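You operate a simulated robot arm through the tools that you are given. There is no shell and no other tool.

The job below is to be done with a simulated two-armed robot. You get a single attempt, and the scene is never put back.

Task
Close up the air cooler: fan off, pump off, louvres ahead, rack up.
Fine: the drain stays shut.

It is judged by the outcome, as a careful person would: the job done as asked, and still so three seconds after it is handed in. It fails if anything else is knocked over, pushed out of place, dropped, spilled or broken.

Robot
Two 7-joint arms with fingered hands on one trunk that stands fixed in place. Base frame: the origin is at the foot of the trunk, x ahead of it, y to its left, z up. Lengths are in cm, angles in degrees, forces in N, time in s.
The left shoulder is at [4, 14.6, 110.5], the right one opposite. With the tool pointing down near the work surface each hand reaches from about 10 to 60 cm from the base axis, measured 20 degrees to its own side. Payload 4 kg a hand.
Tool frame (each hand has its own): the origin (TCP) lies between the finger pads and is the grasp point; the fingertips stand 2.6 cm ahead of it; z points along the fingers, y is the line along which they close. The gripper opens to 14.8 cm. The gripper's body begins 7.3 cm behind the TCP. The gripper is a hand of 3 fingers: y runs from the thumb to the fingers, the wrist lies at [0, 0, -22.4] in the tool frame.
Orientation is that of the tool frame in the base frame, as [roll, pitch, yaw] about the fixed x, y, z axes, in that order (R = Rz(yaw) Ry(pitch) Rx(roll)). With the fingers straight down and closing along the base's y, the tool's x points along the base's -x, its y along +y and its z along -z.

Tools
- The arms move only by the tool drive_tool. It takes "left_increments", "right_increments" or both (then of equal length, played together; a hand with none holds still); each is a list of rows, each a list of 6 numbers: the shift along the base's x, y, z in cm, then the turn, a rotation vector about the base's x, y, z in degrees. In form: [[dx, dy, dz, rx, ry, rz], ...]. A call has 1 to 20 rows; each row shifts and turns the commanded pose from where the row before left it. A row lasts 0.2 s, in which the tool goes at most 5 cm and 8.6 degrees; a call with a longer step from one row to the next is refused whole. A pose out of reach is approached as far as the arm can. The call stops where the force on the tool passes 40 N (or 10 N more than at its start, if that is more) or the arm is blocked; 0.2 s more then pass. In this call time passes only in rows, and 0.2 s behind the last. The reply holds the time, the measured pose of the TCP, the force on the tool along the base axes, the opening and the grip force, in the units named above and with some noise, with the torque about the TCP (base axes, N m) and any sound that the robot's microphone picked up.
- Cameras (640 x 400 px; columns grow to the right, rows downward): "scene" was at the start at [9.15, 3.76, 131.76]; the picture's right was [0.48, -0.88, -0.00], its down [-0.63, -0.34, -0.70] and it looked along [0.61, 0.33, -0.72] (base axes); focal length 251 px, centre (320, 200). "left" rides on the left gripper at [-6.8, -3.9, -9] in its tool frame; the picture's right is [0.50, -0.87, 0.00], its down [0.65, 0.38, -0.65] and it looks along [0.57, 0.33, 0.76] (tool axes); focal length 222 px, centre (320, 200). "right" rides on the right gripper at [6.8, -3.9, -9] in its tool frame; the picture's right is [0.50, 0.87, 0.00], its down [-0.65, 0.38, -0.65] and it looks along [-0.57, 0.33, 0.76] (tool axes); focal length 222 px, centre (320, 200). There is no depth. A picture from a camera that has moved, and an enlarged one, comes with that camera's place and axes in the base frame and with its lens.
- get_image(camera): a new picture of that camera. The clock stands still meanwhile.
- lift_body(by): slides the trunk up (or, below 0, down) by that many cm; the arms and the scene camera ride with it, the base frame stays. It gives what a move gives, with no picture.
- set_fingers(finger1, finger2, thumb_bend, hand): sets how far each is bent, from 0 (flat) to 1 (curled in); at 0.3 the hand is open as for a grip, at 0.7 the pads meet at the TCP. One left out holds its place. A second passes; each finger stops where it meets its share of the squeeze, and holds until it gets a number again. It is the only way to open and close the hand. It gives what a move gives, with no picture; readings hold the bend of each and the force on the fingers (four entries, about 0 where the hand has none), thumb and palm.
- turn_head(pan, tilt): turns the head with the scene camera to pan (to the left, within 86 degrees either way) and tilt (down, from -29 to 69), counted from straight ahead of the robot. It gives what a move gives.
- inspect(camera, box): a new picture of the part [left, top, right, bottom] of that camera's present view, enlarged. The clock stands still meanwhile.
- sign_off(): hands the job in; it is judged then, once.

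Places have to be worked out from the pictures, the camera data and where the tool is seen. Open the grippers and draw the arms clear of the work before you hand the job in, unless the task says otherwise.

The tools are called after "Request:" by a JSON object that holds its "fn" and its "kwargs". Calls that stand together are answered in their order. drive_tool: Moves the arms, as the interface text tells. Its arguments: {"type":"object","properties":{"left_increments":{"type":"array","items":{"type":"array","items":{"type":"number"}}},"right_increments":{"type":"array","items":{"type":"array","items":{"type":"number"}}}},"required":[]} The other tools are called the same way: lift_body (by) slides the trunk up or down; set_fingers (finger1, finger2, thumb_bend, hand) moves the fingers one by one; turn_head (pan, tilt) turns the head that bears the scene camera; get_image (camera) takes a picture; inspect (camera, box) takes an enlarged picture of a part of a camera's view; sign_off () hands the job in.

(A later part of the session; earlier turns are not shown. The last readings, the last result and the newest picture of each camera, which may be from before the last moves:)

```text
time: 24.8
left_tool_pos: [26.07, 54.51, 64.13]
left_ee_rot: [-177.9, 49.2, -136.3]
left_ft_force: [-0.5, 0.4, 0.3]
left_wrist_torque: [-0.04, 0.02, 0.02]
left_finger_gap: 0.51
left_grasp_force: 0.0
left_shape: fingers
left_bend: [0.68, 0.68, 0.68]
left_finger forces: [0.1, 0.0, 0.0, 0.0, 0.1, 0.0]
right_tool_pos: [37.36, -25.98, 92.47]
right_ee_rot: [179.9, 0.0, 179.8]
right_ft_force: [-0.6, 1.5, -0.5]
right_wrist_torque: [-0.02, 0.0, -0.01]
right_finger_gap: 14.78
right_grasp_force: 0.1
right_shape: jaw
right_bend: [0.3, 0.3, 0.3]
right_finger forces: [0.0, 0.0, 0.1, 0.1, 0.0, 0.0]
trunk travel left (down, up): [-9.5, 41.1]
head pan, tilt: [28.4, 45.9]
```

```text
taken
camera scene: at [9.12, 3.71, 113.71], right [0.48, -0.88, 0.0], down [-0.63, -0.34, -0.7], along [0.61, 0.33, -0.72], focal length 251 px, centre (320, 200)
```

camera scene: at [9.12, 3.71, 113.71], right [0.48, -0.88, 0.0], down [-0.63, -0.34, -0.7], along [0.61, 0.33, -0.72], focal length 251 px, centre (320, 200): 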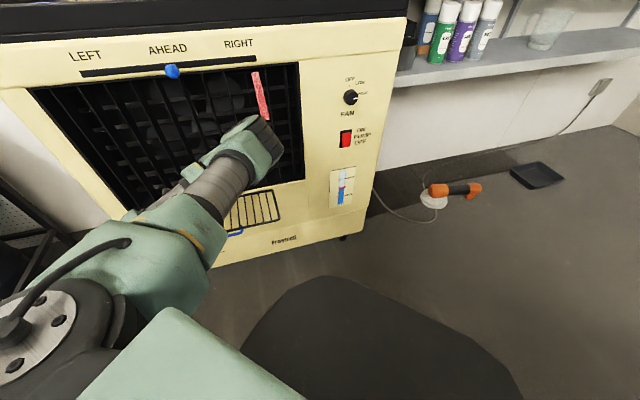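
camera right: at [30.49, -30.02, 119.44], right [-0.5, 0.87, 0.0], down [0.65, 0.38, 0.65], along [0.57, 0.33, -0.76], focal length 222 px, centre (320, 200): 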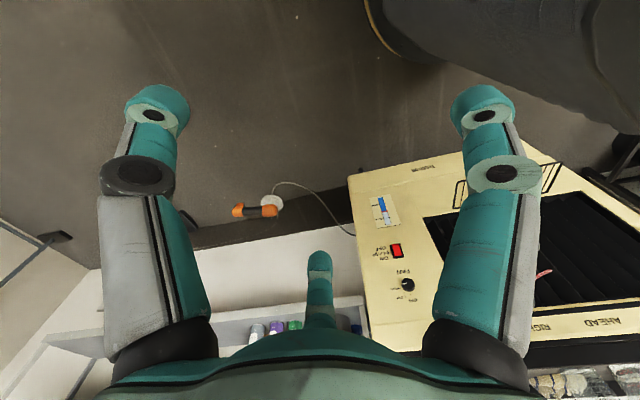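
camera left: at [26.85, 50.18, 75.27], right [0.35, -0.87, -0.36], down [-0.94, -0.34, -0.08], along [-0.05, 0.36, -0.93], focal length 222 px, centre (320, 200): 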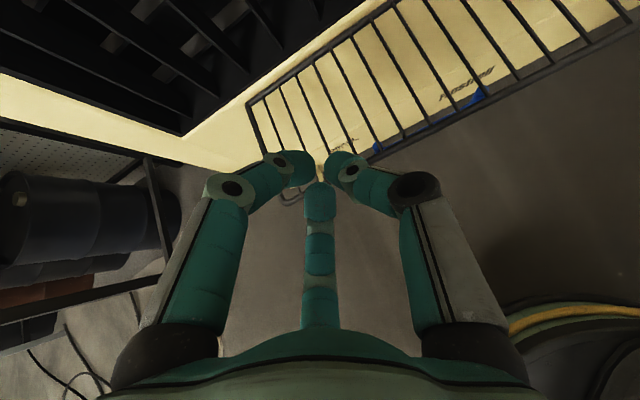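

With the hand pitched 40° down the pose is reached exactly (n≈57, z≈64). I make a prong for lifting: thumb straight, the two fingers curled in, then look.

Request:
{"fn": "set_fingers", "kwargs": {"hand": "left", "finger1": 0.85, "finger2": 0.85, "thumb_bend": 0.3}}

Request:
{"fn": "get_image", "kwargs": {"camera": "left"}}

```text
time: 25.8
left_tool_pos: [26.03, 54.45, 64.13]
left_ee_rot: [-177.9, 49.5, -136.1]
left_ft_force: [-0.2, -0.2, -0.3]
left_wrist_torque: [0.01, 0.01, -0.01]
left_finger_gap: 6.32
left_grasp_force: 0.1
left_shape: fingers
left_bend: [0.78, 0.78, 0.3]
left_finger forces: [0.1, 0.0, 0.1, 0.1, 0.0, 0.0]
right_tool_pos: [37.41, -26.02, 92.49]
right_ee_rot: [179.9, -0.2, 179.9]
right_ft_force: [-0.1, -0.1, 0.1]
right_wrist_torque: [-0.01, -0.01, -0.02]
right_finger_gap: 14.81
right_grasp_force: 0.2
right_shape: jaw
right_bend: [0.3, 0.3, 0.3]
right_finger forces: [0.1, 0.0, 0.0, 0.0, 0.0, 0.0]
trunk travel left (down, up): [-9.5, 41.1]
head pan, tilt: [28.4, 45.9]
```

```text
taken
camera left: at [26.86, 50.23, 75.26], right [0.35, -0.87, -0.36], down [-0.94, -0.34, -0.08], along [-0.05, 0.36, -0.93], focal length 222 px, centre (320, 200)
```

left: 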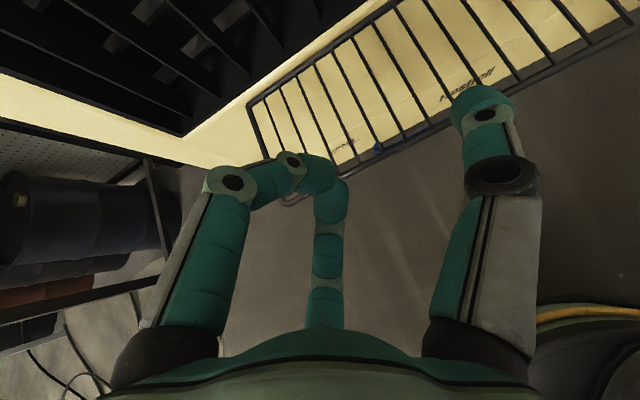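

The curled upper finger's knuckle would foul the front bar. Better: roll the hand 30° so thumb and one finger make a level two-prong fork either side of the handle; I do that while shifting to the handle's middle and back a little.

Request:
{"fn": "drive_tool", "kwargs": {"left_increments": [[0.9, -2.0, 0.5, -4.08, -4.08, 4.8], [0.9, -2.0, 0, -4.08, -4.08, 4.8], [0.9, -2.0, 0, -4.08, -4.08, 4.8], [0.9, -2.0, 0, -4.08, -4.08, 4.8]]}}

Request:
{"fn": "set_fingers", "kwargs": {"hand": "left", "finger1": 0.3, "finger2": 0.78, "thumb_bend": 0.3}}

Request:
{"fn": "get_image", "kwargs": {"camera": "left"}}

Request:
{"fn": "get_image", "kwargs": {"camera": "scene"}}

```text
time: 26.8
left_tool_pos: [31.56, 49.35, 62.43]
left_ee_rot: [-147.0, 41.4, -94.1]
left_ft_force: [0.7, 0.2, 1.0]
left_wrist_torque: [0.01, -0.02, -0.03]
left_finger_gap: 6.36
left_grasp_force: 0.0
left_shape: fingers
left_bend: [0.78, 0.78, 0.3]
left_finger forces: [0.1, 0.0, 0.1, 0.1, 0.0, 0.0]
left hand out of reach, approached as far as the arm can: row 1, 2, 3, 4
right_tool_pos: [37.32, -25.92, 92.41]
right_ee_rot: [-180.0, -0.2, 179.9]
right_ft_force: [-0.2, -0.6, -0.5]
right_wrist_torque: [0.02, 0.01, 0.0]
right_finger_gap: 14.78
right_grasp_force: 0.2
right_shape: jaw
right_bend: [0.3, 0.3, 0.3]
right_finger forces: [0.0, 0.1, 0.0, 0.1, 0.0, 0.1]
trunk travel left (down, up): [-9.5, 41.1]
head pan, tilt: [28.4, 45.9]
```

```text
time: 27.8
left_tool_pos: [31.52, 49.56, 62.37]
left_ee_rot: [-146.8, 41.4, -94.3]
left_ft_force: [0.2, -0.1, -0.1]
left_wrist_torque: [0.0, 0.01, -0.07]
left_finger_gap: 12.64
left_grasp_force: 0.0
left_shape: fingers
left_bend: [0.3, 0.78, 0.3]
left_finger forces: [0.1, 0.0, 0.1, 0.0, 0.1, 0.0]
right_tool_pos: [37.27, -25.97, 92.39]
right_ee_rot: [179.8, 0.0, 180.0]
right_ft_force: [0.5, 0.3, -0.4]
right_wrist_torque: [0.03, 0.03, 0.01]
right_finger_gap: 14.81
right_grasp_force: 0.1
right_shape: jaw
right_bend: [0.3, 0.3, 0.3]
right_finger forces: [0.0, 0.0, 0.1, 0.1, 0.0, 0.0]
trunk travel left (down, up): [-9.5, 41.1]
head pan, tilt: [28.4, 45.9]
```

```text
taken
camera left: at [30.01, 48.22, 74.22], right [0.67, -0.74, 0.02], down [-0.73, -0.67, -0.18], along [0.15, 0.1, -0.98], focal length 222 px, centre (320, 200)
```

left: 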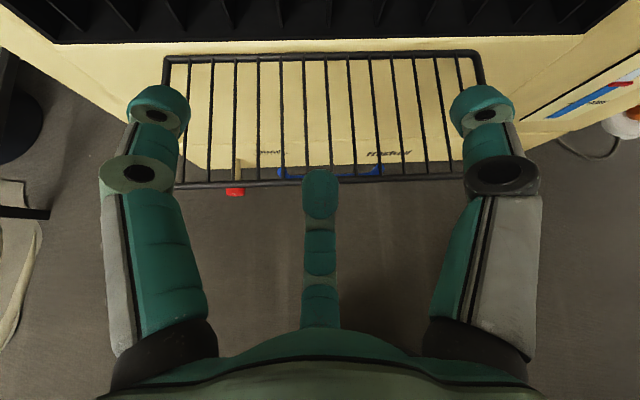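

```text
taken
camera scene: at [9.13, 3.75, 113.7], right [0.48, -0.88, 0.0], down [-0.63, -0.34, -0.7], along [0.61, 0.33, -0.72], focal length 251 px, centre (320, 200)
```

scene: 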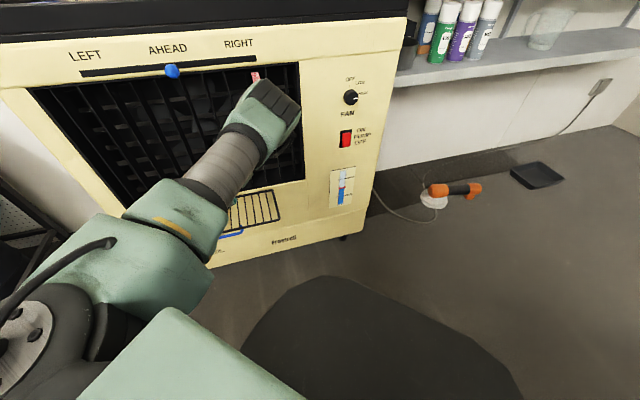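

The view is now symmetric: finger1 and the thumb form a fork astride the handle, which hangs about 5 cm under the front bar. I open finger2 as well (so the handle has room in the palm) and step down in front of the rack.

Request:
{"fn": "set_fingers", "kwargs": {"hand": "left", "finger2": 0.3}}

Request:
{"fn": "drive_tool", "kwargs": {"left_increments": [[0.07, -0.63, -2.2, 0, 0, 0], [0.07, -0.63, -2.2, 0, 0, 0], [-0.5, -1.2, -2.5, 0, 0, 0], [-0.7, -1.4, -2.5, 0, 0, 0], [-0.2, -0.2, -2.5, 0, 0, 0]]}}

Request:
{"fn": "get_image", "kwargs": {"camera": "left"}}

```text
time: 28.8
left_tool_pos: [31.55, 49.46, 62.43]
left_ee_rot: [-146.9, 41.4, -94.3]
left_ft_force: [-0.5, 0.7, 0.2]
left_wrist_torque: [-0.01, -0.03, -0.01]
left_finger_gap: 12.63
left_grasp_force: 0.0
left_shape: fingers
left_bend: [0.3, 0.3, 0.3]
left_finger forces: [0.0, 0.0, 0.0, 0.0, 0.0, 0.1]
right_tool_pos: [37.25, -25.93, 92.49]
right_ee_rot: [179.8, -0.2, 179.9]
right_ft_force: [0.4, 0.2, -1.0]
right_wrist_torque: [0.02, -0.02, 0.0]
right_finger_gap: 14.79
right_grasp_force: 0.0
right_shape: jaw
right_bend: [0.3, 0.3, 0.3]
right_finger forces: [0.0, 0.1, 0.1, 0.0, 0.1, 0.2]
trunk travel left (down, up): [-9.5, 41.1]
head pan, tilt: [28.4, 45.9]
```

```text
time: 30.0
left_tool_pos: [30.24, 45.32, 50.42]
left_ee_rot: [-146.8, 41.4, -94.2]
left_ft_force: [0.2, -0.2, 0.1]
left_wrist_torque: [0.02, 0.0, 0.02]
left_finger_gap: 12.68
left_grasp_force: 0.0
left_shape: fingers
left_bend: [0.3, 0.3, 0.3]
left_finger forces: [0.0, 0.0, 0.0, 0.0, 0.1, 0.0]
right_tool_pos: [37.27, -26.04, 92.54]
right_ee_rot: [-179.9, -0.1, 179.9]
right_ft_force: [0.0, -0.1, 0.1]
right_wrist_torque: [0.0, 0.01, 0.01]
right_finger_gap: 14.78
right_grasp_force: 0.1
right_shape: jaw
right_bend: [0.3, 0.3, 0.3]
right_finger forces: [0.1, 0.0, 0.1, 0.0, 0.1, 0.1]
trunk travel left (down, up): [-9.5, 41.1]
head pan, tilt: [28.4, 45.9]
```

```text
taken
camera left: at [28.65, 44.19, 62.3], right [0.67, -0.74, 0.02], down [-0.72, -0.67, -0.18], along [0.15, 0.1, -0.98], focal length 222 px, centre (320, 200)
```

left: 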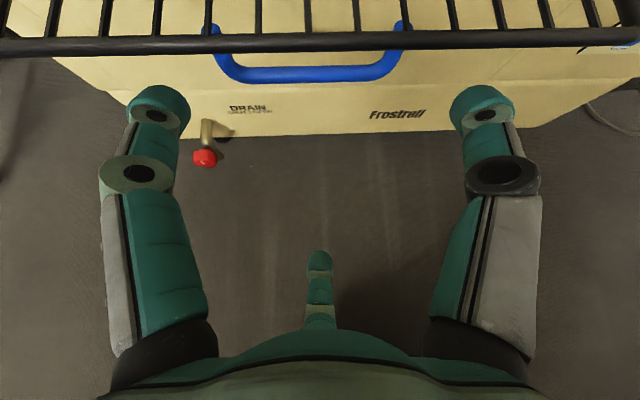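

Clear view: bar above the prongs, blue handle hanging between them. I go down a bit more and forward so the prong tips pass under the front bar.

Request:
{"fn": "drive_tool", "kwargs": {"left_increments": [[0, 0, -1.6, 0, 0, 0], [0, 0, -1.6, 0, 0, 0], [1.0, 1.0, 0, 0, 0, 0], [1.0, 1.0, 0, 0, 0, 0]]}}

Request:
{"fn": "get_image", "kwargs": {"camera": "left"}}

```text
time: 31.0
left_tool_pos: [32.07, 47.91, 47.83]
left_ee_rot: [-147.0, 41.3, -94.3]
left_ft_force: [0.8, -0.3, 0.6]
left_wrist_torque: [0.01, 0.02, 0.02]
left_finger_gap: 12.67
left_grasp_force: 0.0
left_shape: fingers
left_bend: [0.3, 0.3, 0.3]
left_finger forces: [0.0, 0.0, 0.1, 0.1, 0.0, 0.1]
left hand out of reach, approached as far as the arm can: row 2
right_tool_pos: [37.34, -25.96, 92.57]
right_ee_rot: [-179.9, 0.1, 179.9]
right_ft_force: [-1.1, -0.1, 0.0]
right_wrist_torque: [0.06, -0.01, 0.01]
right_finger_gap: 14.8
right_grasp_force: 0.2
right_shape: jaw
right_bend: [0.3, 0.3, 0.3]
right_finger forces: [0.0, 0.0, 0.0, 0.0, 0.1, 0.1]
trunk travel left (down, up): [-9.5, 41.1]
head pan, tilt: [28.4, 45.9]
```

```text
taken
camera left: at [30.49, 46.68, 59.61], right [0.67, -0.74, 0.02], down [-0.73, -0.67, -0.18], along [0.15, 0.1, -0.98], focal length 222 px, centre (320, 200)
```

left: 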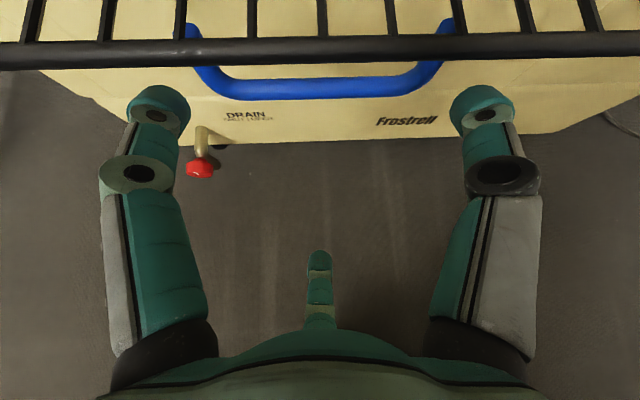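

Prong tips are about under the bar (n≈61). I advance 2 cm more and then begin to lift in small steps.

Request:
{"fn": "drive_tool", "kwargs": {"left_increments": [[0.7, 0.7, -0.3, 0, 0, 0], [0.7, 0.7, -0.3, 0, 0, 0]]}}

Request:
{"fn": "get_image", "kwargs": {"camera": "left"}}

Request:
{"fn": "get_image", "kwargs": {"camera": "scene"}}

```text
time: 31.6
left_tool_pos: [33.39, 49.3, 47.32]
left_ee_rot: [-146.9, 41.4, -94.3]
left_ft_force: [0.0, 0.3, -0.1]
left_wrist_torque: [-0.01, -0.01, 0.02]
left_finger_gap: 12.67
left_grasp_force: 0.1
left_shape: fingers
left_bend: [0.3, 0.3, 0.3]
left_finger forces: [0.0, 0.1, 0.0, 0.0, 0.1, 0.0]
right_tool_pos: [37.26, -25.99, 92.5]
right_ee_rot: [-180.0, -0.1, 179.9]
right_ft_force: [0.0, 0.0, -0.2]
right_wrist_torque: [-0.02, -0.02, -0.01]
right_finger_gap: 14.76
right_grasp_force: 0.0
right_shape: jaw
right_bend: [0.3, 0.3, 0.3]
right_finger forces: [0.0, 0.0, 0.0, 0.0, 0.0, 0.0]
trunk travel left (down, up): [-9.5, 41.1]
head pan, tilt: [28.4, 45.9]
```

```text
taken
camera left: at [31.94, 48.08, 59.07], right [0.67, -0.74, 0.02], down [-0.73, -0.67, -0.18], along [0.15, 0.1, -0.98], focal length 222 px, centre (320, 200)
```

left: 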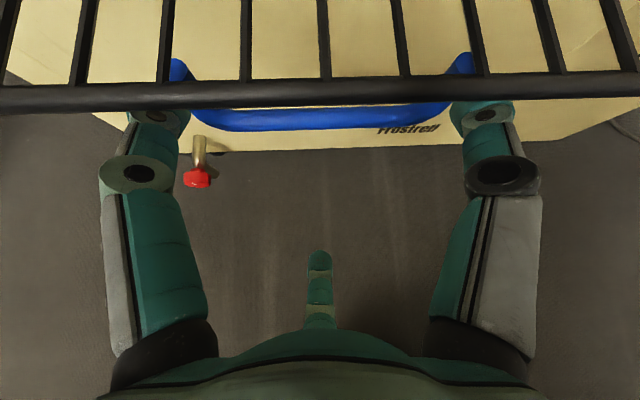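

```text
taken
camera scene: at [9.14, 3.75, 113.7], right [0.48, -0.88, 0.0], down [-0.63, -0.34, -0.7], along [0.61, 0.33, -0.72], focal length 251 px, centre (320, 200)
```

scene: 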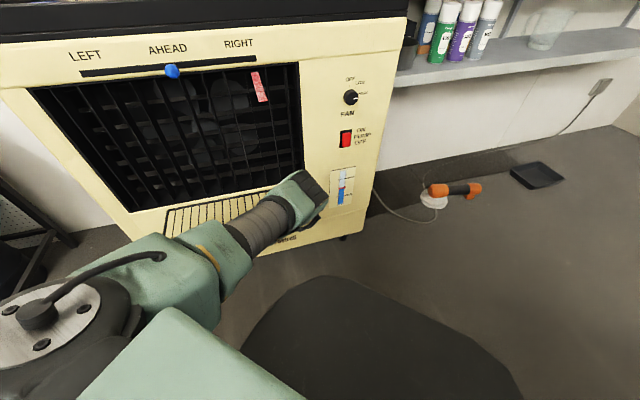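

The bar now lies over both prongs. I lift 3 cm and check contact.

Request:
{"fn": "drive_tool", "kwargs": {"left_increments": [[0, 0, 1.0, 0, 0, 0], [0, 0, 1.0, 0, 0, 0], [0.05, 0.05, 1.0, 0, 0, 0]]}}

Request:
{"fn": "get_image", "kwargs": {"camera": "left"}}

```text
time: 32.4
left_tool_pos: [33.57, 49.42, 50.27]
left_ee_rot: [-146.9, 41.4, -94.3]
left_ft_force: [-1.1, 0.2, -1.6]
left_wrist_torque: [0.0, 0.0, 0.04]
left_finger_gap: 12.64
left_grasp_force: 0.8
left_shape: fingers
left_bend: [0.3, 0.3, 0.3]
left_finger forces: [0.6, 0.1, 0.0, 0.0, 1.1, 0.0]
right_tool_pos: [37.25, -25.96, 92.47]
right_ee_rot: [179.8, -0.1, 179.8]
right_ft_force: [0.2, 0.4, -0.2]
right_wrist_torque: [-0.01, 0.01, 0.02]
right_finger_gap: 14.78
right_grasp_force: 0.0
right_shape: jaw
right_bend: [0.3, 0.3, 0.3]
right_finger forces: [0.0, 0.0, 0.0, 0.1, 0.1, 0.0]
trunk travel left (down, up): [-9.5, 41.1]
head pan, tilt: [28.4, 45.9]
```

```text
taken
camera left: at [31.91, 48.15, 62.04], right [0.67, -0.74, 0.02], down [-0.73, -0.67, -0.18], along [0.15, 0.1, -0.98], focal length 222 px, centre (320, 200)
```

left: 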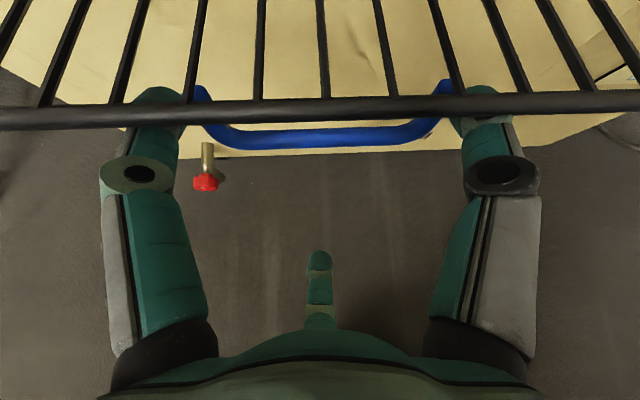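

Both prongs carry the bar with only ~1 N each, and the rack is rising. I follow its arc up to about 40°.

Request:
{"fn": "drive_tool", "kwargs": {"left_increments": [[0.12, 0.12, 1.26, 0, 0, 0], [0.2, 0.2, 1.24, 0, 0, 0], [0.27, 0.27, 1.21, 0, 0, 0], [0.35, 0.35, 1.18, 0, 0, 0], [0.42, 0.42, 1.13, 0, 0, 0], [0.48, 0.48, 1.07, 0, 0, 0], [0.55, 0.55, 1.01, 0, 0, 0]]}}

Request:
{"fn": "get_image", "kwargs": {"camera": "left"}}

Request:
{"fn": "get_image", "kwargs": {"camera": "scene"}}

```text
time: 34.0
left_tool_pos: [35.92, 51.78, 58.32]
left_ee_rot: [-147.0, 41.3, -94.3]
left_ft_force: [-0.4, -1.3, -0.7]
left_wrist_torque: [-0.11, -0.01, 0.03]
left_finger_gap: 12.64
left_grasp_force: 0.8
left_shape: fingers
left_bend: [0.31, 0.3, 0.3]
left_finger forces: [1.5, 0.0, 0.0, 0.0, 0.1, 0.0]
right_tool_pos: [37.2, -26.03, 92.39]
right_ee_rot: [179.9, -0.1, 180.0]
right_ft_force: [-0.4, -0.4, 0.5]
right_wrist_torque: [-0.01, -0.04, -0.02]
right_finger_gap: 14.81
right_grasp_force: 0.1
right_shape: jaw
right_bend: [0.3, 0.3, 0.3]
right_finger forces: [0.0, 0.0, 0.0, 0.1, 0.0, 0.0]
trunk travel left (down, up): [-9.5, 41.1]
head pan, tilt: [28.4, 45.9]
```

```text
taken
camera left: at [34.27, 50.58, 70.11], right [0.67, -0.74, 0.02], down [-0.73, -0.67, -0.18], along [0.15, 0.1, -0.98], focal length 222 px, centre (320, 200)
```

left: 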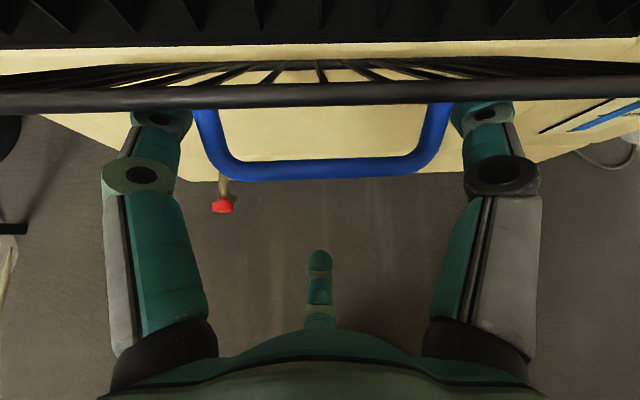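

```text
taken
camera scene: at [9.13, 3.75, 113.7], right [0.48, -0.88, 0.0], down [-0.63, -0.34, -0.7], along [0.61, 0.33, -0.72], focal length 251 px, centre (320, 200)
```

scene: 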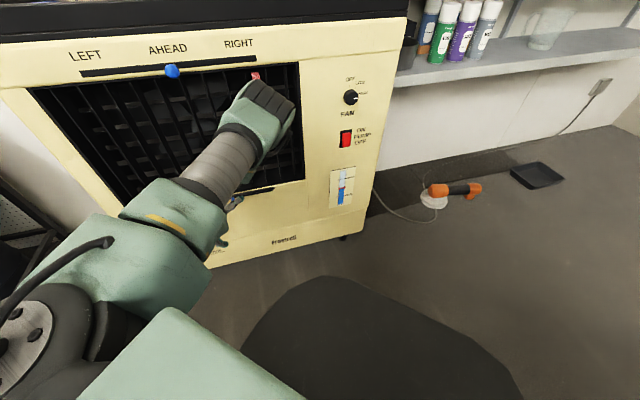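

The rack is about 40° up with the handle between the prongs. I continue along the arc to about 70°, easing the prongs back a little.

Request:
{"fn": "drive_tool", "kwargs": {"left_increments": [[0.47, 0.47, 1.1, 0, 0, 0], [0.53, 0.53, 1.02, 0, 0, 0], [0.58, 0.58, 0.94, 0, 0, 0], [0.62, 0.62, 0.85, 0, 0, 0], [0.66, 0.66, 0.75, 0, 0, 0], [0.7, 0.7, 0.65, 0, 0, 0]]}}

Request:
{"fn": "get_image", "kwargs": {"camera": "left"}}

Request:
{"fn": "get_image", "kwargs": {"camera": "scene"}}

```text
time: 35.4
left_tool_pos: [39.5, 55.35, 63.7]
left_ee_rot: [-146.9, 41.4, -94.2]
left_ft_force: [-0.1, -0.9, -0.1]
left_wrist_torque: [0.01, 0.01, 0.02]
left_finger_gap: 12.65
left_grasp_force: 0.1
left_shape: fingers
left_bend: [0.31, 0.3, 0.3]
left_finger forces: [0.8, 0.0, 0.0, 0.0, 0.1, 0.0]
right_tool_pos: [37.38, -25.95, 92.48]
right_ee_rot: [179.9, 0.0, -180.0]
right_ft_force: [-0.2, 0.4, 0.4]
right_wrist_torque: [-0.02, -0.01, 0.0]
right_finger_gap: 14.77
right_grasp_force: 0.0
right_shape: jaw
right_bend: [0.3, 0.3, 0.3]
right_finger forces: [0.0, 0.1, 0.0, 0.0, 0.0, 0.0]
trunk travel left (down, up): [-9.5, 41.1]
head pan, tilt: [28.4, 45.9]
```

```text
taken
camera left: at [37.85, 54.13, 75.5], right [0.67, -0.74, 0.02], down [-0.73, -0.67, -0.18], along [0.15, 0.1, -0.98], focal length 222 px, centre (320, 200)
```

left: 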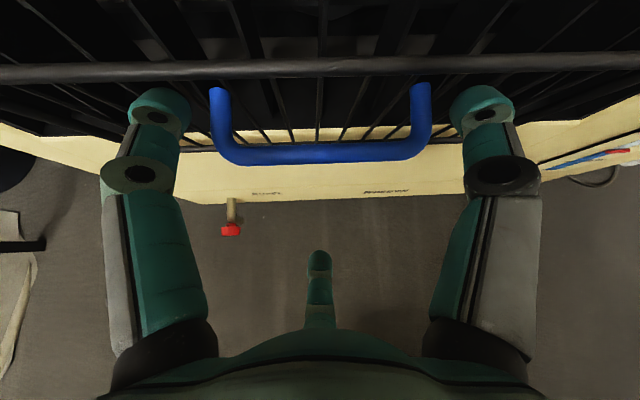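

```text
taken
camera scene: at [9.13, 3.75, 113.7], right [0.48, -0.88, 0.0], down [-0.63, -0.34, -0.7], along [0.61, 0.33, -0.72], focal length 251 px, centre (320, 200)
```

scene: 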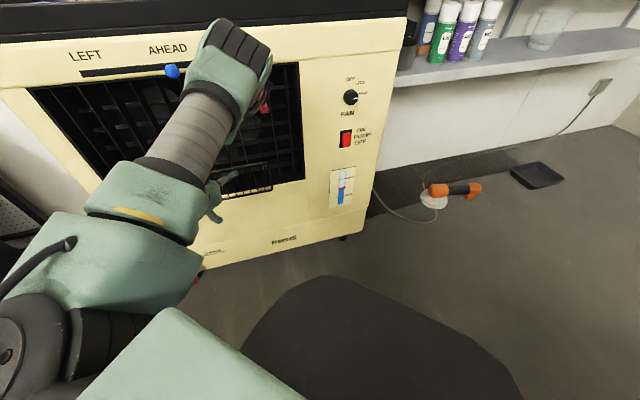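

Rack is near 70° now, tips pressing on it lightly. I push on mostly toward the face to bring it upright, watching the force.

Request:
{"fn": "drive_tool", "kwargs": {"left_increments": [[0.65, 0.65, 0.35, 0, 0, 0], [0.65, 0.65, 0.3, 0, 0, 0], [0.65, 0.65, 0.2, 0, 0, 0], [0.65, 0.65, 0.1, 0, 0, 0]]}}

Request:
{"fn": "get_image", "kwargs": {"camera": "left"}}

Request:
{"fn": "get_image", "kwargs": {"camera": "scene"}}

```text
time: 36.4
left_tool_pos: [41.59, 57.67, 64.74]
left_ee_rot: [-147.1, 41.3, -94.3]
left_ft_force: [-20.3, -24.8, 8.6]
left_wrist_torque: [0.75, -0.32, 1.43]
left_finger_gap: 13.4
left_grasp_force: 16.3
left_shape: fingers
left_bend: [0.3, 0.3, 0.3]
left_finger forces: [26.1, 0.1, 0.0, 0.0, 6.6, 0.1]
right_tool_pos: [37.14, -26.28, 92.42]
right_ee_rot: [179.8, 0.1, 179.9]
right_ft_force: [-0.2, 0.2, -0.5]
right_wrist_torque: [0.0, 0.02, -0.01]
right_finger_gap: 14.78
right_grasp_force: 0.2
right_shape: jaw
right_bend: [0.3, 0.3, 0.3]
right_finger forces: [0.0, 0.0, 0.1, 0.1, 0.0, 0.0]
trunk travel left (down, up): [-9.5, 41.1]
head pan, tilt: [28.4, 45.9]
```

```text
taken
camera left: at [40.21, 56.46, 76.57], right [0.67, -0.74, 0.02], down [-0.72, -0.67, -0.17], along [0.14, 0.1, -0.98], focal length 222 px, centre (320, 200)
```

left: 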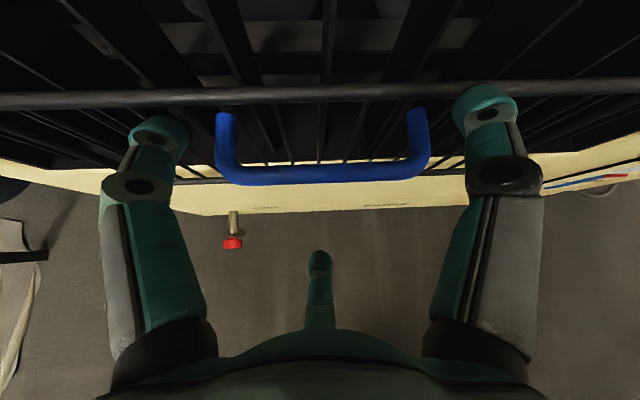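

```text
taken
camera scene: at [8.87, 3.38, 113.74], right [0.48, -0.88, 0.0], down [-0.63, -0.34, -0.7], along [0.61, 0.33, -0.72], focal length 251 px, centre (320, 200)
```

scene: 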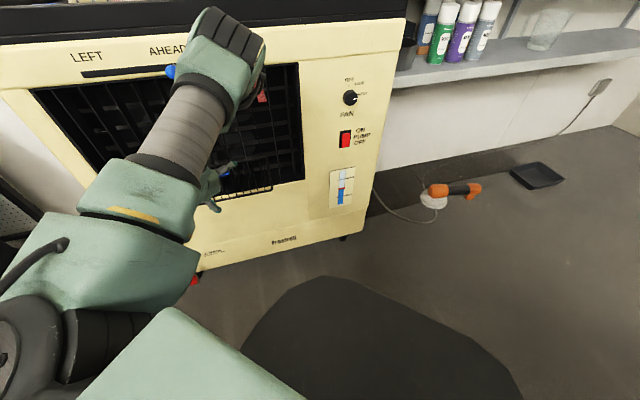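

Force rose to ~33 N: by my geometry the bar is at n≈75, i.e. the rack is upright against its stop. I ease the hand back a little and see whether the rack stays.

Request:
{"fn": "drive_tool", "kwargs": {"left_increments": [[-0.5, -0.5, 0, 0, 0, 0], [-0.3, -0.3, 0, 0, 0, 0]]}}

Request:
{"fn": "get_image", "kwargs": {"camera": "left"}}

Request:
{"fn": "inspect", "kwargs": {"camera": "left", "box": [0, 40, 640, 260]}}

```text
time: 37.0
left_tool_pos: [41.39, 57.14, 64.67]
left_ee_rot: [-146.8, 41.5, -94.2]
left_ft_force: [-4.7, -3.7, -0.6]
left_wrist_torque: [0.0, -0.1, 0.41]
left_finger_gap: 12.97
left_grasp_force: 2.8
left_shape: fingers
left_bend: [0.31, 0.3, 0.3]
left_finger forces: [5.7, 0.0, 0.0, 0.0, 0.0, 0.0]
right_tool_pos: [37.28, -25.96, 92.52]
right_ee_rot: [180.0, 0.0, 179.9]
right_ft_force: [0.3, 0.2, -0.3]
right_wrist_torque: [0.01, -0.01, 0.02]
right_finger_gap: 14.81
right_grasp_force: 0.1
right_shape: jaw
right_bend: [0.3, 0.3, 0.3]
right_finger forces: [0.0, 0.0, 0.0, 0.0, 0.1, 0.0]
trunk travel left (down, up): [-9.5, 41.1]
head pan, tilt: [28.4, 45.9]
```

```text
taken
camera left: at [39.78, 55.91, 76.49], right [0.67, -0.74, 0.02], down [-0.73, -0.66, -0.18], along [0.15, 0.1, -0.98], focal length 222 px, centre (320, 200)
```

left: 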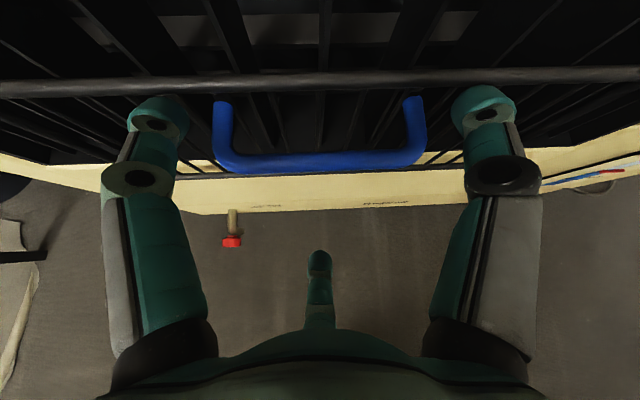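

```text
1.00 times, centred on (320, 150) of left (not enlarged: the box is as wide or as high as the picture)
camera zoom: at [39.78, 55.91, 76.49], right [0.67, -0.74, 0.02], down [-0.73, -0.66, -0.18], along [0.15, 0.1, -0.98], focal length 222 px, centre (320, 250)
```

zoom: 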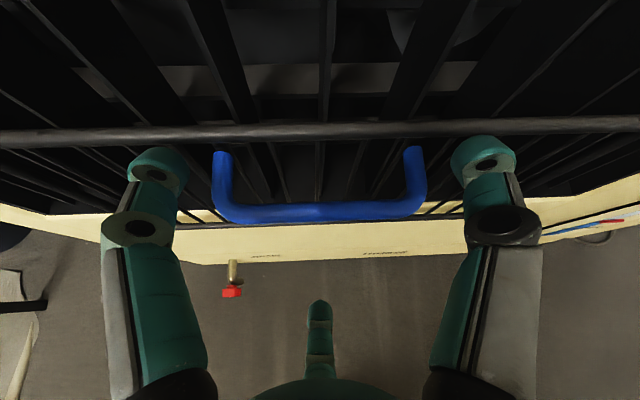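

The bar hardly moved as I eased off. I back off another 1.5 cm and check that the rack doesn't follow.

Request:
{"fn": "drive_tool", "kwargs": {"left_increments": [[-0.35, -0.35, 0, 0, 0, 0], [-0.35, -0.35, 0, 0, 0, 0], [-0.35, -0.35, 0, 0, 0, 0]]}}

Request:
{"fn": "get_image", "kwargs": {"camera": "left"}}

```text
time: 37.8
left_tool_pos: [40.24, 56.2, 64.54]
left_ee_rot: [-146.9, 41.4, -94.4]
left_ft_force: [0.1, 0.0, -0.8]
left_wrist_torque: [0.03, 0.02, -0.01]
left_finger_gap: 12.68
left_grasp_force: 0.0
left_shape: fingers
left_bend: [0.3, 0.3, 0.3]
left_finger forces: [0.0, 0.1, 0.1, 0.1, 0.1, 0.0]
right_tool_pos: [37.28, -26.08, 92.37]
right_ee_rot: [179.9, -0.1, 179.9]
right_ft_force: [0.2, 0.2, 0.2]
right_wrist_torque: [-0.01, 0.0, 0.0]
right_finger_gap: 14.78
right_grasp_force: 0.0
right_shape: jaw
right_bend: [0.3, 0.3, 0.3]
right_finger forces: [0.0, 0.0, 0.0, 0.1, 0.0, 0.1]
trunk travel left (down, up): [-9.5, 41.1]
head pan, tilt: [28.4, 45.9]
```

```text
taken
camera left: at [38.66, 54.85, 76.38], right [0.67, -0.74, 0.02], down [-0.73, -0.67, -0.18], along [0.15, 0.1, -0.98], focal length 222 px, centre (320, 200)
```

left: 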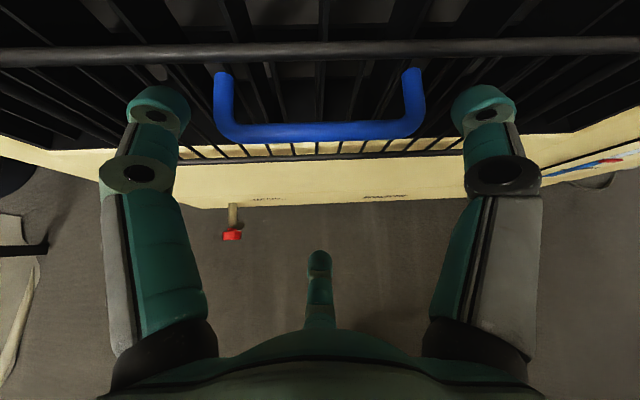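

Zero force and the bar remains at n≈75.5: the rack stands up by itself. I withdraw along the hand's own axis.

Request:
{"fn": "drive_tool", "kwargs": {"left_increments": [[-1.0, -1.0, 0.9, 0, 0, 0], [-1.09, -1.09, 1.28, 0, 0, 0], [-1.09, -1.09, 1.28, 0, 0, 0], [-1.09, -1.09, 1.28, 0, 0, 0], [-1.09, -1.09, 1.28, 0, 0, 0]]}}

Request:
{"fn": "get_image", "kwargs": {"camera": "left"}}

Request:
{"fn": "get_image", "kwargs": {"camera": "scene"}}

```text
time: 39.0
left_tool_pos: [35.44, 51.39, 70.45]
left_ee_rot: [-147.1, 41.3, -94.3]
left_ft_force: [0.5, -0.4, -0.2]
left_wrist_torque: [-0.02, -0.02, 0.01]
left_finger_gap: 12.69
left_grasp_force: 0.1
left_shape: fingers
left_bend: [0.3, 0.3, 0.3]
left_finger forces: [0.0, 0.0, 0.0, 0.0, 0.1, 0.0]
left hand out of reach, approached as far as the arm can: row 5
right_tool_pos: [37.35, -26.01, 92.48]
right_ee_rot: [179.9, 0.1, 179.9]
right_ft_force: [0.1, 0.2, 0.0]
right_wrist_torque: [0.02, 0.02, -0.04]
right_finger_gap: 14.81
right_grasp_force: 0.2
right_shape: jaw
right_bend: [0.3, 0.3, 0.3]
right_finger forces: [0.0, 0.1, 0.0, 0.1, 0.0, 0.0]
trunk travel left (down, up): [-9.5, 41.1]
head pan, tilt: [28.4, 45.9]
```

```text
taken
camera left: at [33.81, 50.05, 82.18], right [0.67, -0.74, 0.02], down [-0.73, -0.67, -0.18], along [0.15, 0.1, -0.98], focal length 222 px, centre (320, 200)
```

left: 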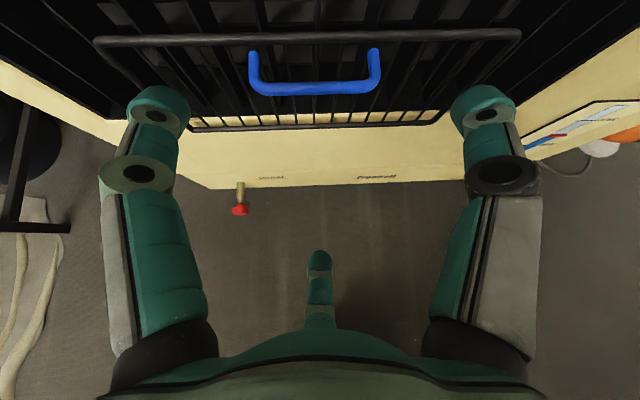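

```text
taken
camera scene: at [9.12, 3.74, 113.7], right [0.48, -0.88, 0.0], down [-0.63, -0.34, -0.7], along [0.61, 0.33, -0.72], focal length 251 px, centre (320, 200)
```

scene: 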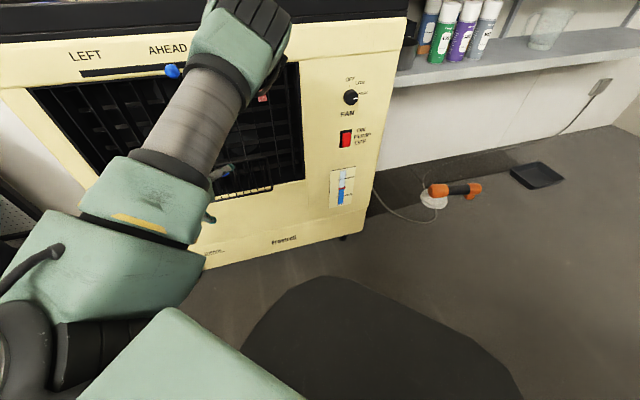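

The rack stands upright alone. Next the fan knob: I swing the left hand across to in front of it (about 12 cm short of the face), levelling it again, while moving the right hand further right out of the way.

Request:
{"fn": "set_fingers", "kwargs": {"hand": "left", "finger1": 0.45, "finger2": 0.45, "thumb_bend": 0.45}}

Request:
{"fn": "drive_tool", "kwargs": {"left_increments": [[2.7, -2.4, 1.0, 2.3, -2.3, 0], [2.7, -2.4, 1.0, 2.3, -2.3, 0], [2.7, -2.4, 1.0, 2.3, -2.3, 0], [2.7, -2.4, 1.0, 2.3, -2.3, 0], [2.7, -2.4, 1.0, 2.3, -2.3, 0], [2.7, -2.4, 1.0, 2.3, -2.3, 0]], "right_increments": [[-1, -3, 0, 0, 0, 0], [-1, -3, 0, 0, 0, 0], [-1, -3, 0, 0, 0, 0], [-1, -3, 0, 0, 0, 0], [-1, -3, 0, 0, 0, 0], [-1, -3, 0, 0, 0, 0]]}}

Request:
{"fn": "get_image", "kwargs": {"camera": "left"}}

Request:
{"fn": "get_image", "kwargs": {"camera": "scene"}}

```text
time: 40.0
left_tool_pos: [35.36, 51.26, 70.38]
left_ee_rot: [-147.0, 41.2, -94.3]
left_ft_force: [0.4, 0.2, 0.3]
left_wrist_torque: [-0.01, 0.0, 0.01]
left_finger_gap: 7.94
left_grasp_force: 0.1
left_shape: fingers
left_bend: [0.45, 0.45, 0.45]
left_finger forces: [0.0, 0.0, 0.1, 0.0, 0.1, 0.0]
right_tool_pos: [37.23, -25.91, 92.51]
right_ee_rot: [179.9, -0.1, 179.9]
right_ft_force: [-0.5, -0.4, -0.4]
right_wrist_torque: [0.02, 0.0, 0.01]
right_finger_gap: 14.79
right_grasp_force: 0.0
right_shape: jaw
right_bend: [0.3, 0.3, 0.3]
right_finger forces: [0.0, 0.0, 0.0, 0.1, 0.1, 0.1]
trunk travel left (down, up): [-9.5, 41.1]
head pan, tilt: [28.4, 45.9]
```

```text
time: 41.4
left_tool_pos: [48.24, 45.09, 79.18]
left_ee_rot: [-125.3, 54.0, -78.7]
left_ft_force: [-0.1, -0.2, 0.3]
left_wrist_torque: [-0.02, -0.06, -0.02]
left_finger_gap: 7.93
left_grasp_force: 0.1
left_shape: fingers
left_bend: [0.45, 0.45, 0.45]
left_finger forces: [0.1, 0.0, 0.0, 0.0, 0.0, 0.1]
left hand out of reach, approached as far as the arm can: row 1, 4, 5, 6
right_tool_pos: [31.18, -44.12, 92.48]
right_ee_rot: [179.9, 0.0, 179.9]
right_ft_force: [-0.3, 0.4, -0.9]
right_wrist_torque: [0.0, -0.01, 0.02]
right_finger_gap: 14.78
right_grasp_force: 0.0
right_shape: jaw
right_bend: [0.3, 0.3, 0.3]
right_finger forces: [0.1, 0.1, 0.2, 0.0, 0.0, 0.0]
trunk travel left (down, up): [-9.5, 41.1]
head pan, tilt: [28.4, 45.9]
```

```text
taken
camera left: at [43.95, 41.42, 89.61], right [0.66, -0.75, 0.01], down [-0.65, -0.58, -0.49], along [0.37, 0.32, -0.87], focal length 222 px, centre (320, 200)
```

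left: 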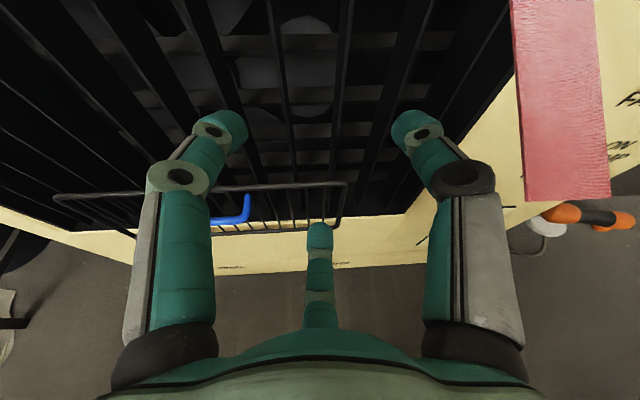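

```text
taken
camera scene: at [9.09, 3.64, 113.71], right [0.48, -0.88, 0.0], down [-0.63, -0.34, -0.7], along [0.61, 0.33, -0.72], focal length 251 px, centre (320, 200)
```

scene: 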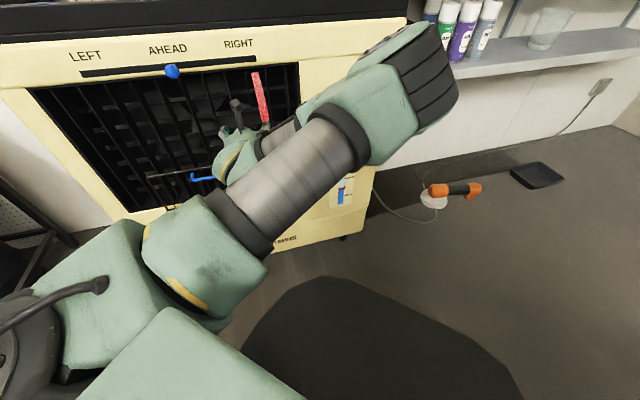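

The red streamer is blown out to about n≈62, z≈86 just right of the hand. I go down and pass beneath it toward the panel.

Request:
{"fn": "drive_tool", "kwargs": {"left_increments": [[-0.5, -0.5, -3, 0, 0, 0], [-0.5, -0.5, -3, 0, 0, 0], [-0.5, -0.5, -3, 0, 0, 0], [0, 0, -2.5, 0, 0, 0], [2.5, -2.5, 0, 0, 0, 0], [2.5, -2.5, 0, 0, 0, 0], [2.5, -2.5, 0, 0, 0, 0]]}}

Request:
{"fn": "get_image", "kwargs": {"camera": "left"}}

Request:
{"fn": "get_image", "kwargs": {"camera": "scene"}}

```text
time: 43.0
left_tool_pos: [48.9, 47.39, 75.37]
left_ee_rot: [-125.6, 54.0, -78.7]
left_ft_force: [-0.3, 0.2, -0.2]
left_wrist_torque: [-0.04, 0.01, 0.04]
left_finger_gap: 7.87
left_grasp_force: 0.1
left_shape: fingers
left_bend: [0.45, 0.45, 0.45]
left_finger forces: [0.0, 0.0, 0.1, 0.1, 0.0, 0.0]
left hand out of reach, approached as far as the arm can: row 1, 2, 3, 4, 5, 6, 7
right_tool_pos: [31.17, -43.96, 92.49]
right_ee_rot: [179.9, -0.1, 180.0]
right_ft_force: [0.2, -1.3, -0.4]
right_wrist_torque: [0.02, 0.0, 0.01]
right_finger_gap: 14.78
right_grasp_force: 0.1
right_shape: jaw
right_bend: [0.3, 0.3, 0.3]
right_finger forces: [0.0, 0.0, 0.0, 0.0, 0.0, 0.0]
trunk travel left (down, up): [-9.5, 41.1]
head pan, tilt: [28.4, 45.9]
```

```text
taken
camera left: at [44.57, 43.53, 85.9], right [0.66, -0.75, 0.01], down [-0.65, -0.58, -0.49], along [0.37, 0.32, -0.87], focal length 222 px, centre (320, 200)
```

left: 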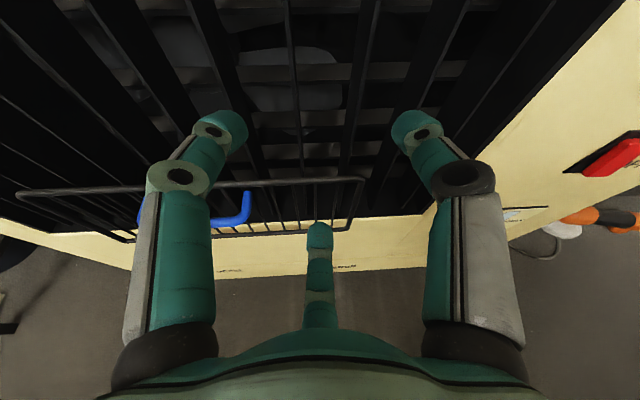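

```text
taken
camera scene: at [9.13, 3.71, 113.71], right [0.48, -0.88, 0.0], down [-0.63, -0.34, -0.7], along [0.61, 0.33, -0.72], focal length 251 px, centre (320, 200)
```

scene: 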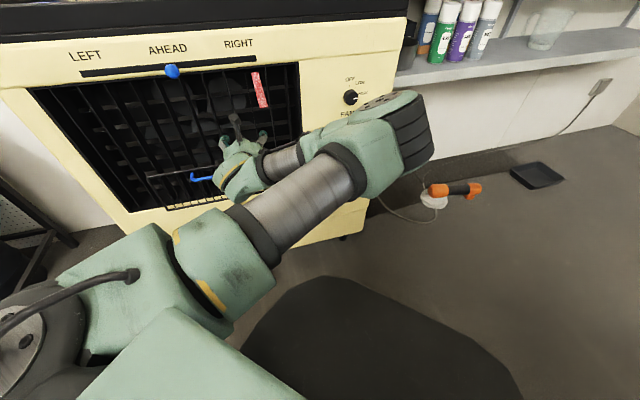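

The left arm is at its limit this way (wrist bend), so the right arm shall do the knob and switch. First I fold the left hand back and turn it downward, well to the left.

Request:
{"fn": "drive_tool", "kwargs": {"left_increments": [[-2.65, 0.0, 1.1, -5.5, 5.5, 0], [-2.65, 0.3, 1.1, -5.5, 5.5, 0], [-2.65, 0.3, 1.1, -5.5, 5.5, 0], [-2.65, 0.3, 1.1, -5.5, 5.5, 0], [-2.65, 0.3, 1.1, -5.5, 5.5, 0], [-2.65, 0.3, 1.1, -5.5, 5.5, 0], [-2.65, 0.3, 1.1, -5.5, 5.5, 0], [-2.65, 0.3, 1.1, -5.5, 5.5, 0], [-2.65, 0.5, 1.5, -5.5, 5.5, 0]]}}

Request:
{"fn": "get_image", "kwargs": {"camera": "left"}}

Request:
{"fn": "get_image", "kwargs": {"camera": "scene"}}

```text
time: 45.0
left_tool_pos: [29.64, 49.67, 79.36]
left_ee_rot: [-176.1, 3.6, -105.4]
left_ft_force: [-0.5, 0.1, -0.3]
left_wrist_torque: [-0.01, -0.01, -0.01]
left_finger_gap: 7.89
left_grasp_force: 0.0
left_shape: fingers
left_bend: [0.45, 0.45, 0.45]
left_finger forces: [0.0, 0.0, 0.0, 0.0, 0.0, 0.0]
left hand out of reach, approached as far as the arm can: row 7, 8, 9
right_tool_pos: [31.27, -43.9, 92.56]
right_ee_rot: [179.9, -0.1, 179.8]
right_ft_force: [-0.3, 0.2, 1.1]
right_wrist_torque: [-0.04, -0.02, -0.03]
right_finger_gap: 14.79
right_grasp_force: 0.1
right_shape: jaw
right_bend: [0.3, 0.3, 0.3]
right_finger forces: [0.0, 0.0, 0.1, 0.0, 0.0, 0.1]
trunk travel left (down, up): [-9.5, 41.1]
head pan, tilt: [28.4, 45.9]
```

```text
taken
camera left: at [34.71, 54.69, 89.17], right [0.7, -0.72, 0.03], down [-0.59, -0.56, 0.58], along [-0.4, -0.42, -0.81], focal length 222 px, centre (320, 200)
```

left: 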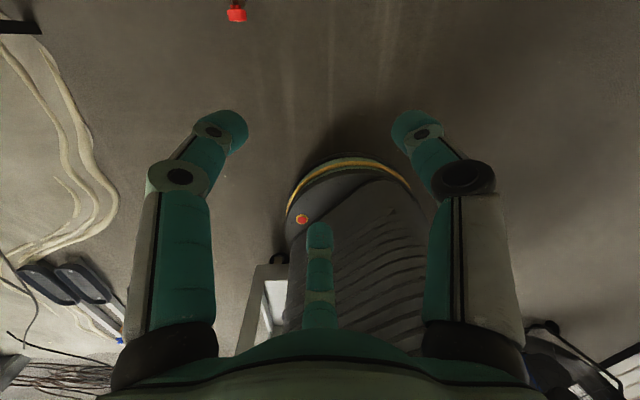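

```text
taken
camera scene: at [9.17, 3.84, 113.69], right [0.48, -0.88, 0.0], down [-0.63, -0.34, -0.69], along [0.61, 0.33, -0.72], focal length 251 px, centre (320, 200)
```

scene: 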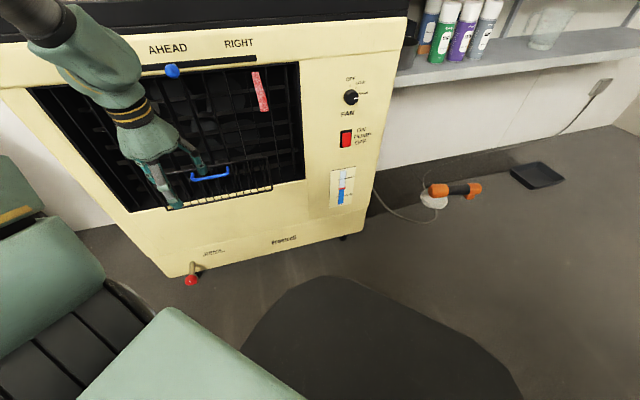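

The left arm is now out of the way and the whole front is visible; louvres ahead, rack up. Now I bring the right hand forward, turning it level.

Request:
{"fn": "drive_tool", "kwargs": {"right_increments": [[2.2, 1.3, 0.2, 0, -8.2, 0], [2.2, 1.3, 0.2, 0, -8.2, 0], [2.2, 1.3, 0.2, 0, -8.2, 0], [2.2, 1.3, 0.2, 0, -8.2, 0], [2.2, 1.3, 0.2, 0, -8.2, 0], [2.2, 1.3, 0.2, 0, -8.2, 0], [2.2, 1.3, 0.2, 0, -8.2, 0], [2.2, 1.3, 0.2, 0, -8.2, 0], [2.2, 1.3, 0.2, 0, -8.2, 0], [2.2, 1.3, 0.2, 0, -8.2, 0], [2.2, 1.3, 0.2, 0, -8, 0]]}}

Request:
{"fn": "get_image", "kwargs": {"camera": "right"}}

Request:
{"fn": "get_image", "kwargs": {"camera": "scene"}}

```text
time: 47.4
left_tool_pos: [29.7, 49.67, 79.51]
left_ee_rot: [-175.9, 3.8, -105.5]
left_ft_force: [-0.6, -0.9, 0.5]
left_wrist_torque: [0.01, 0.02, 0.02]
left_finger_gap: 7.93
left_grasp_force: 0.0
left_shape: fingers
left_bend: [0.45, 0.45, 0.45]
left_finger forces: [0.1, 0.1, 0.0, 0.1, 0.0, 0.1]
right_tool_pos: [52.0, -32.42, 96.17]
right_ee_rot: [172.4, 77.1, 176.3]
right_ft_force: [0.9, -0.3, 0.1]
right_wrist_torque: [0.0, 0.01, 0.0]
right_finger_gap: 14.78
right_grasp_force: 0.0
right_shape: jaw
right_bend: [0.3, 0.3, 0.3]
right_finger forces: [0.0, 0.0, 0.0, 0.1, 0.0, 0.0]
right hand out of reach, approached as far as the arm can: row 9, 10, 11
trunk travel left (down, up): [-9.5, 41.1]
head pan, tilt: [28.4, 45.9]
```

```text
taken
camera right: at [42.07, -36.68, 91.3], right [-0.17, 0.87, -0.46], down [-0.51, 0.32, 0.79], along [0.84, 0.37, 0.39], focal length 222 px, centre (320, 200)
```

right: 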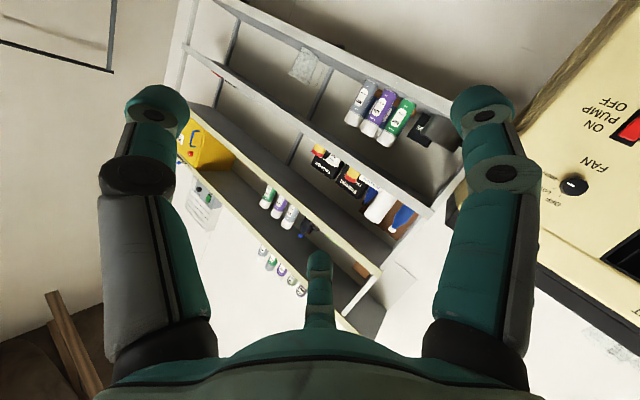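

```text
taken
camera scene: at [9.09, 3.71, 113.71], right [0.47, -0.88, 0.0], down [-0.63, -0.34, -0.7], along [0.61, 0.33, -0.72], focal length 251 px, centre (320, 200)
```

scene: 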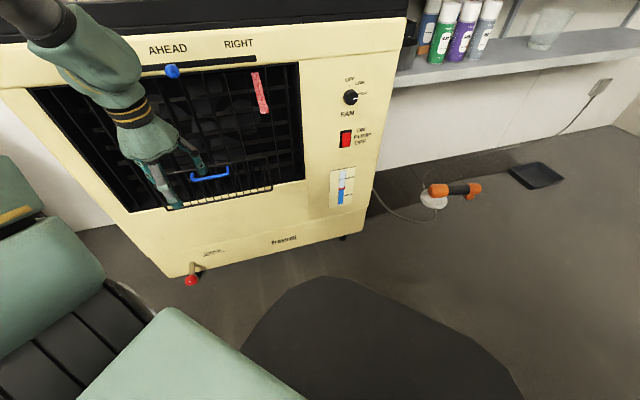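

The panel is visible upside-down in the right camera. I carry the right hand left toward the panel, yawing it to face it.

Request:
{"fn": "drive_tool", "kwargs": {"right_increments": [[0.5, 3.8, -0.8, 0, 0, 4.5], [0.5, 3.8, -0.8, 0, 0, 4.5], [0.5, 3.8, -0.8, 0, 0, 4.5], [0.5, 3.8, -0.8, 0, 0, 4.5], [0.5, 3.8, -0.8, 0, 0, 4.5], [0.5, 3.8, -0.8, 0, 0, 4.5], [0.5, 3.8, -0.8, 0, 0, 4.5], [0.5, 3.8, -0.8, 0, 0, 4.5]]}}

Request:
{"fn": "get_image", "kwargs": {"camera": "right"}}

Request:
{"fn": "get_image", "kwargs": {"camera": "scene"}}

```text
time: 49.2
left_tool_pos: [29.78, 49.61, 79.52]
left_ee_rot: [-176.0, 3.7, -105.5]
left_ft_force: [-0.4, 0.0, -0.4]
left_wrist_torque: [0.03, 0.0, -0.01]
left_finger_gap: 7.92
left_grasp_force: 0.1
left_shape: fingers
left_bend: [0.45, 0.45, 0.45]
left_finger forces: [0.0, 0.1, 0.0, 0.0, 0.0, 0.0]
right_tool_pos: [55.81, -4.88, 88.81]
right_ee_rot: [172.8, 77.0, -147.4]
right_ft_force: [0.2, -0.1, 0.8]
right_wrist_torque: [0.02, -0.02, 0.02]
right_finger_gap: 14.8
right_grasp_force: 0.1
right_shape: jaw
right_bend: [0.3, 0.3, 0.3]
right_finger forces: [0.0, 0.0, 0.0, 0.0, 0.1, 0.0]
right hand out of reach, approached as far as the arm can: row 1, 2, 3, 4
trunk travel left (down, up): [-9.5, 41.1]
head pan, tilt: [28.4, 45.9]
```

```text
taken
camera right: at [50.33, -14.24, 83.98], right [-0.65, 0.61, -0.46], down [-0.61, -0.04, 0.8], along [0.46, 0.79, 0.39], focal length 222 px, centre (320, 200)
```

right: 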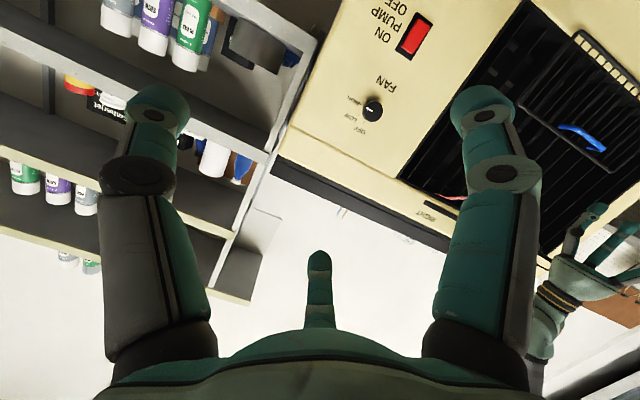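

```text
taken
camera scene: at [9.17, 3.82, 113.7], right [0.48, -0.88, 0.0], down [-0.63, -0.34, -0.69], along [0.61, 0.33, -0.72], focal length 251 px, centre (320, 200)
```

scene: 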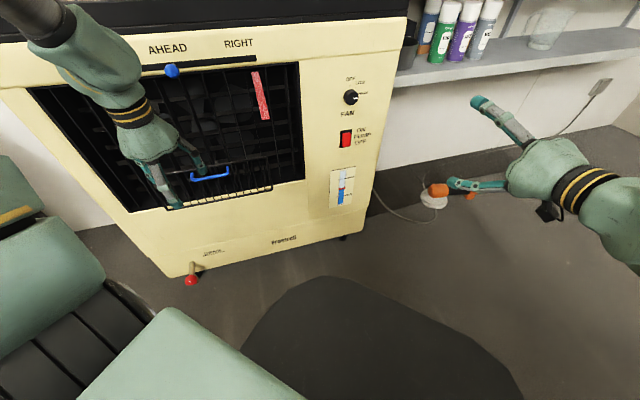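

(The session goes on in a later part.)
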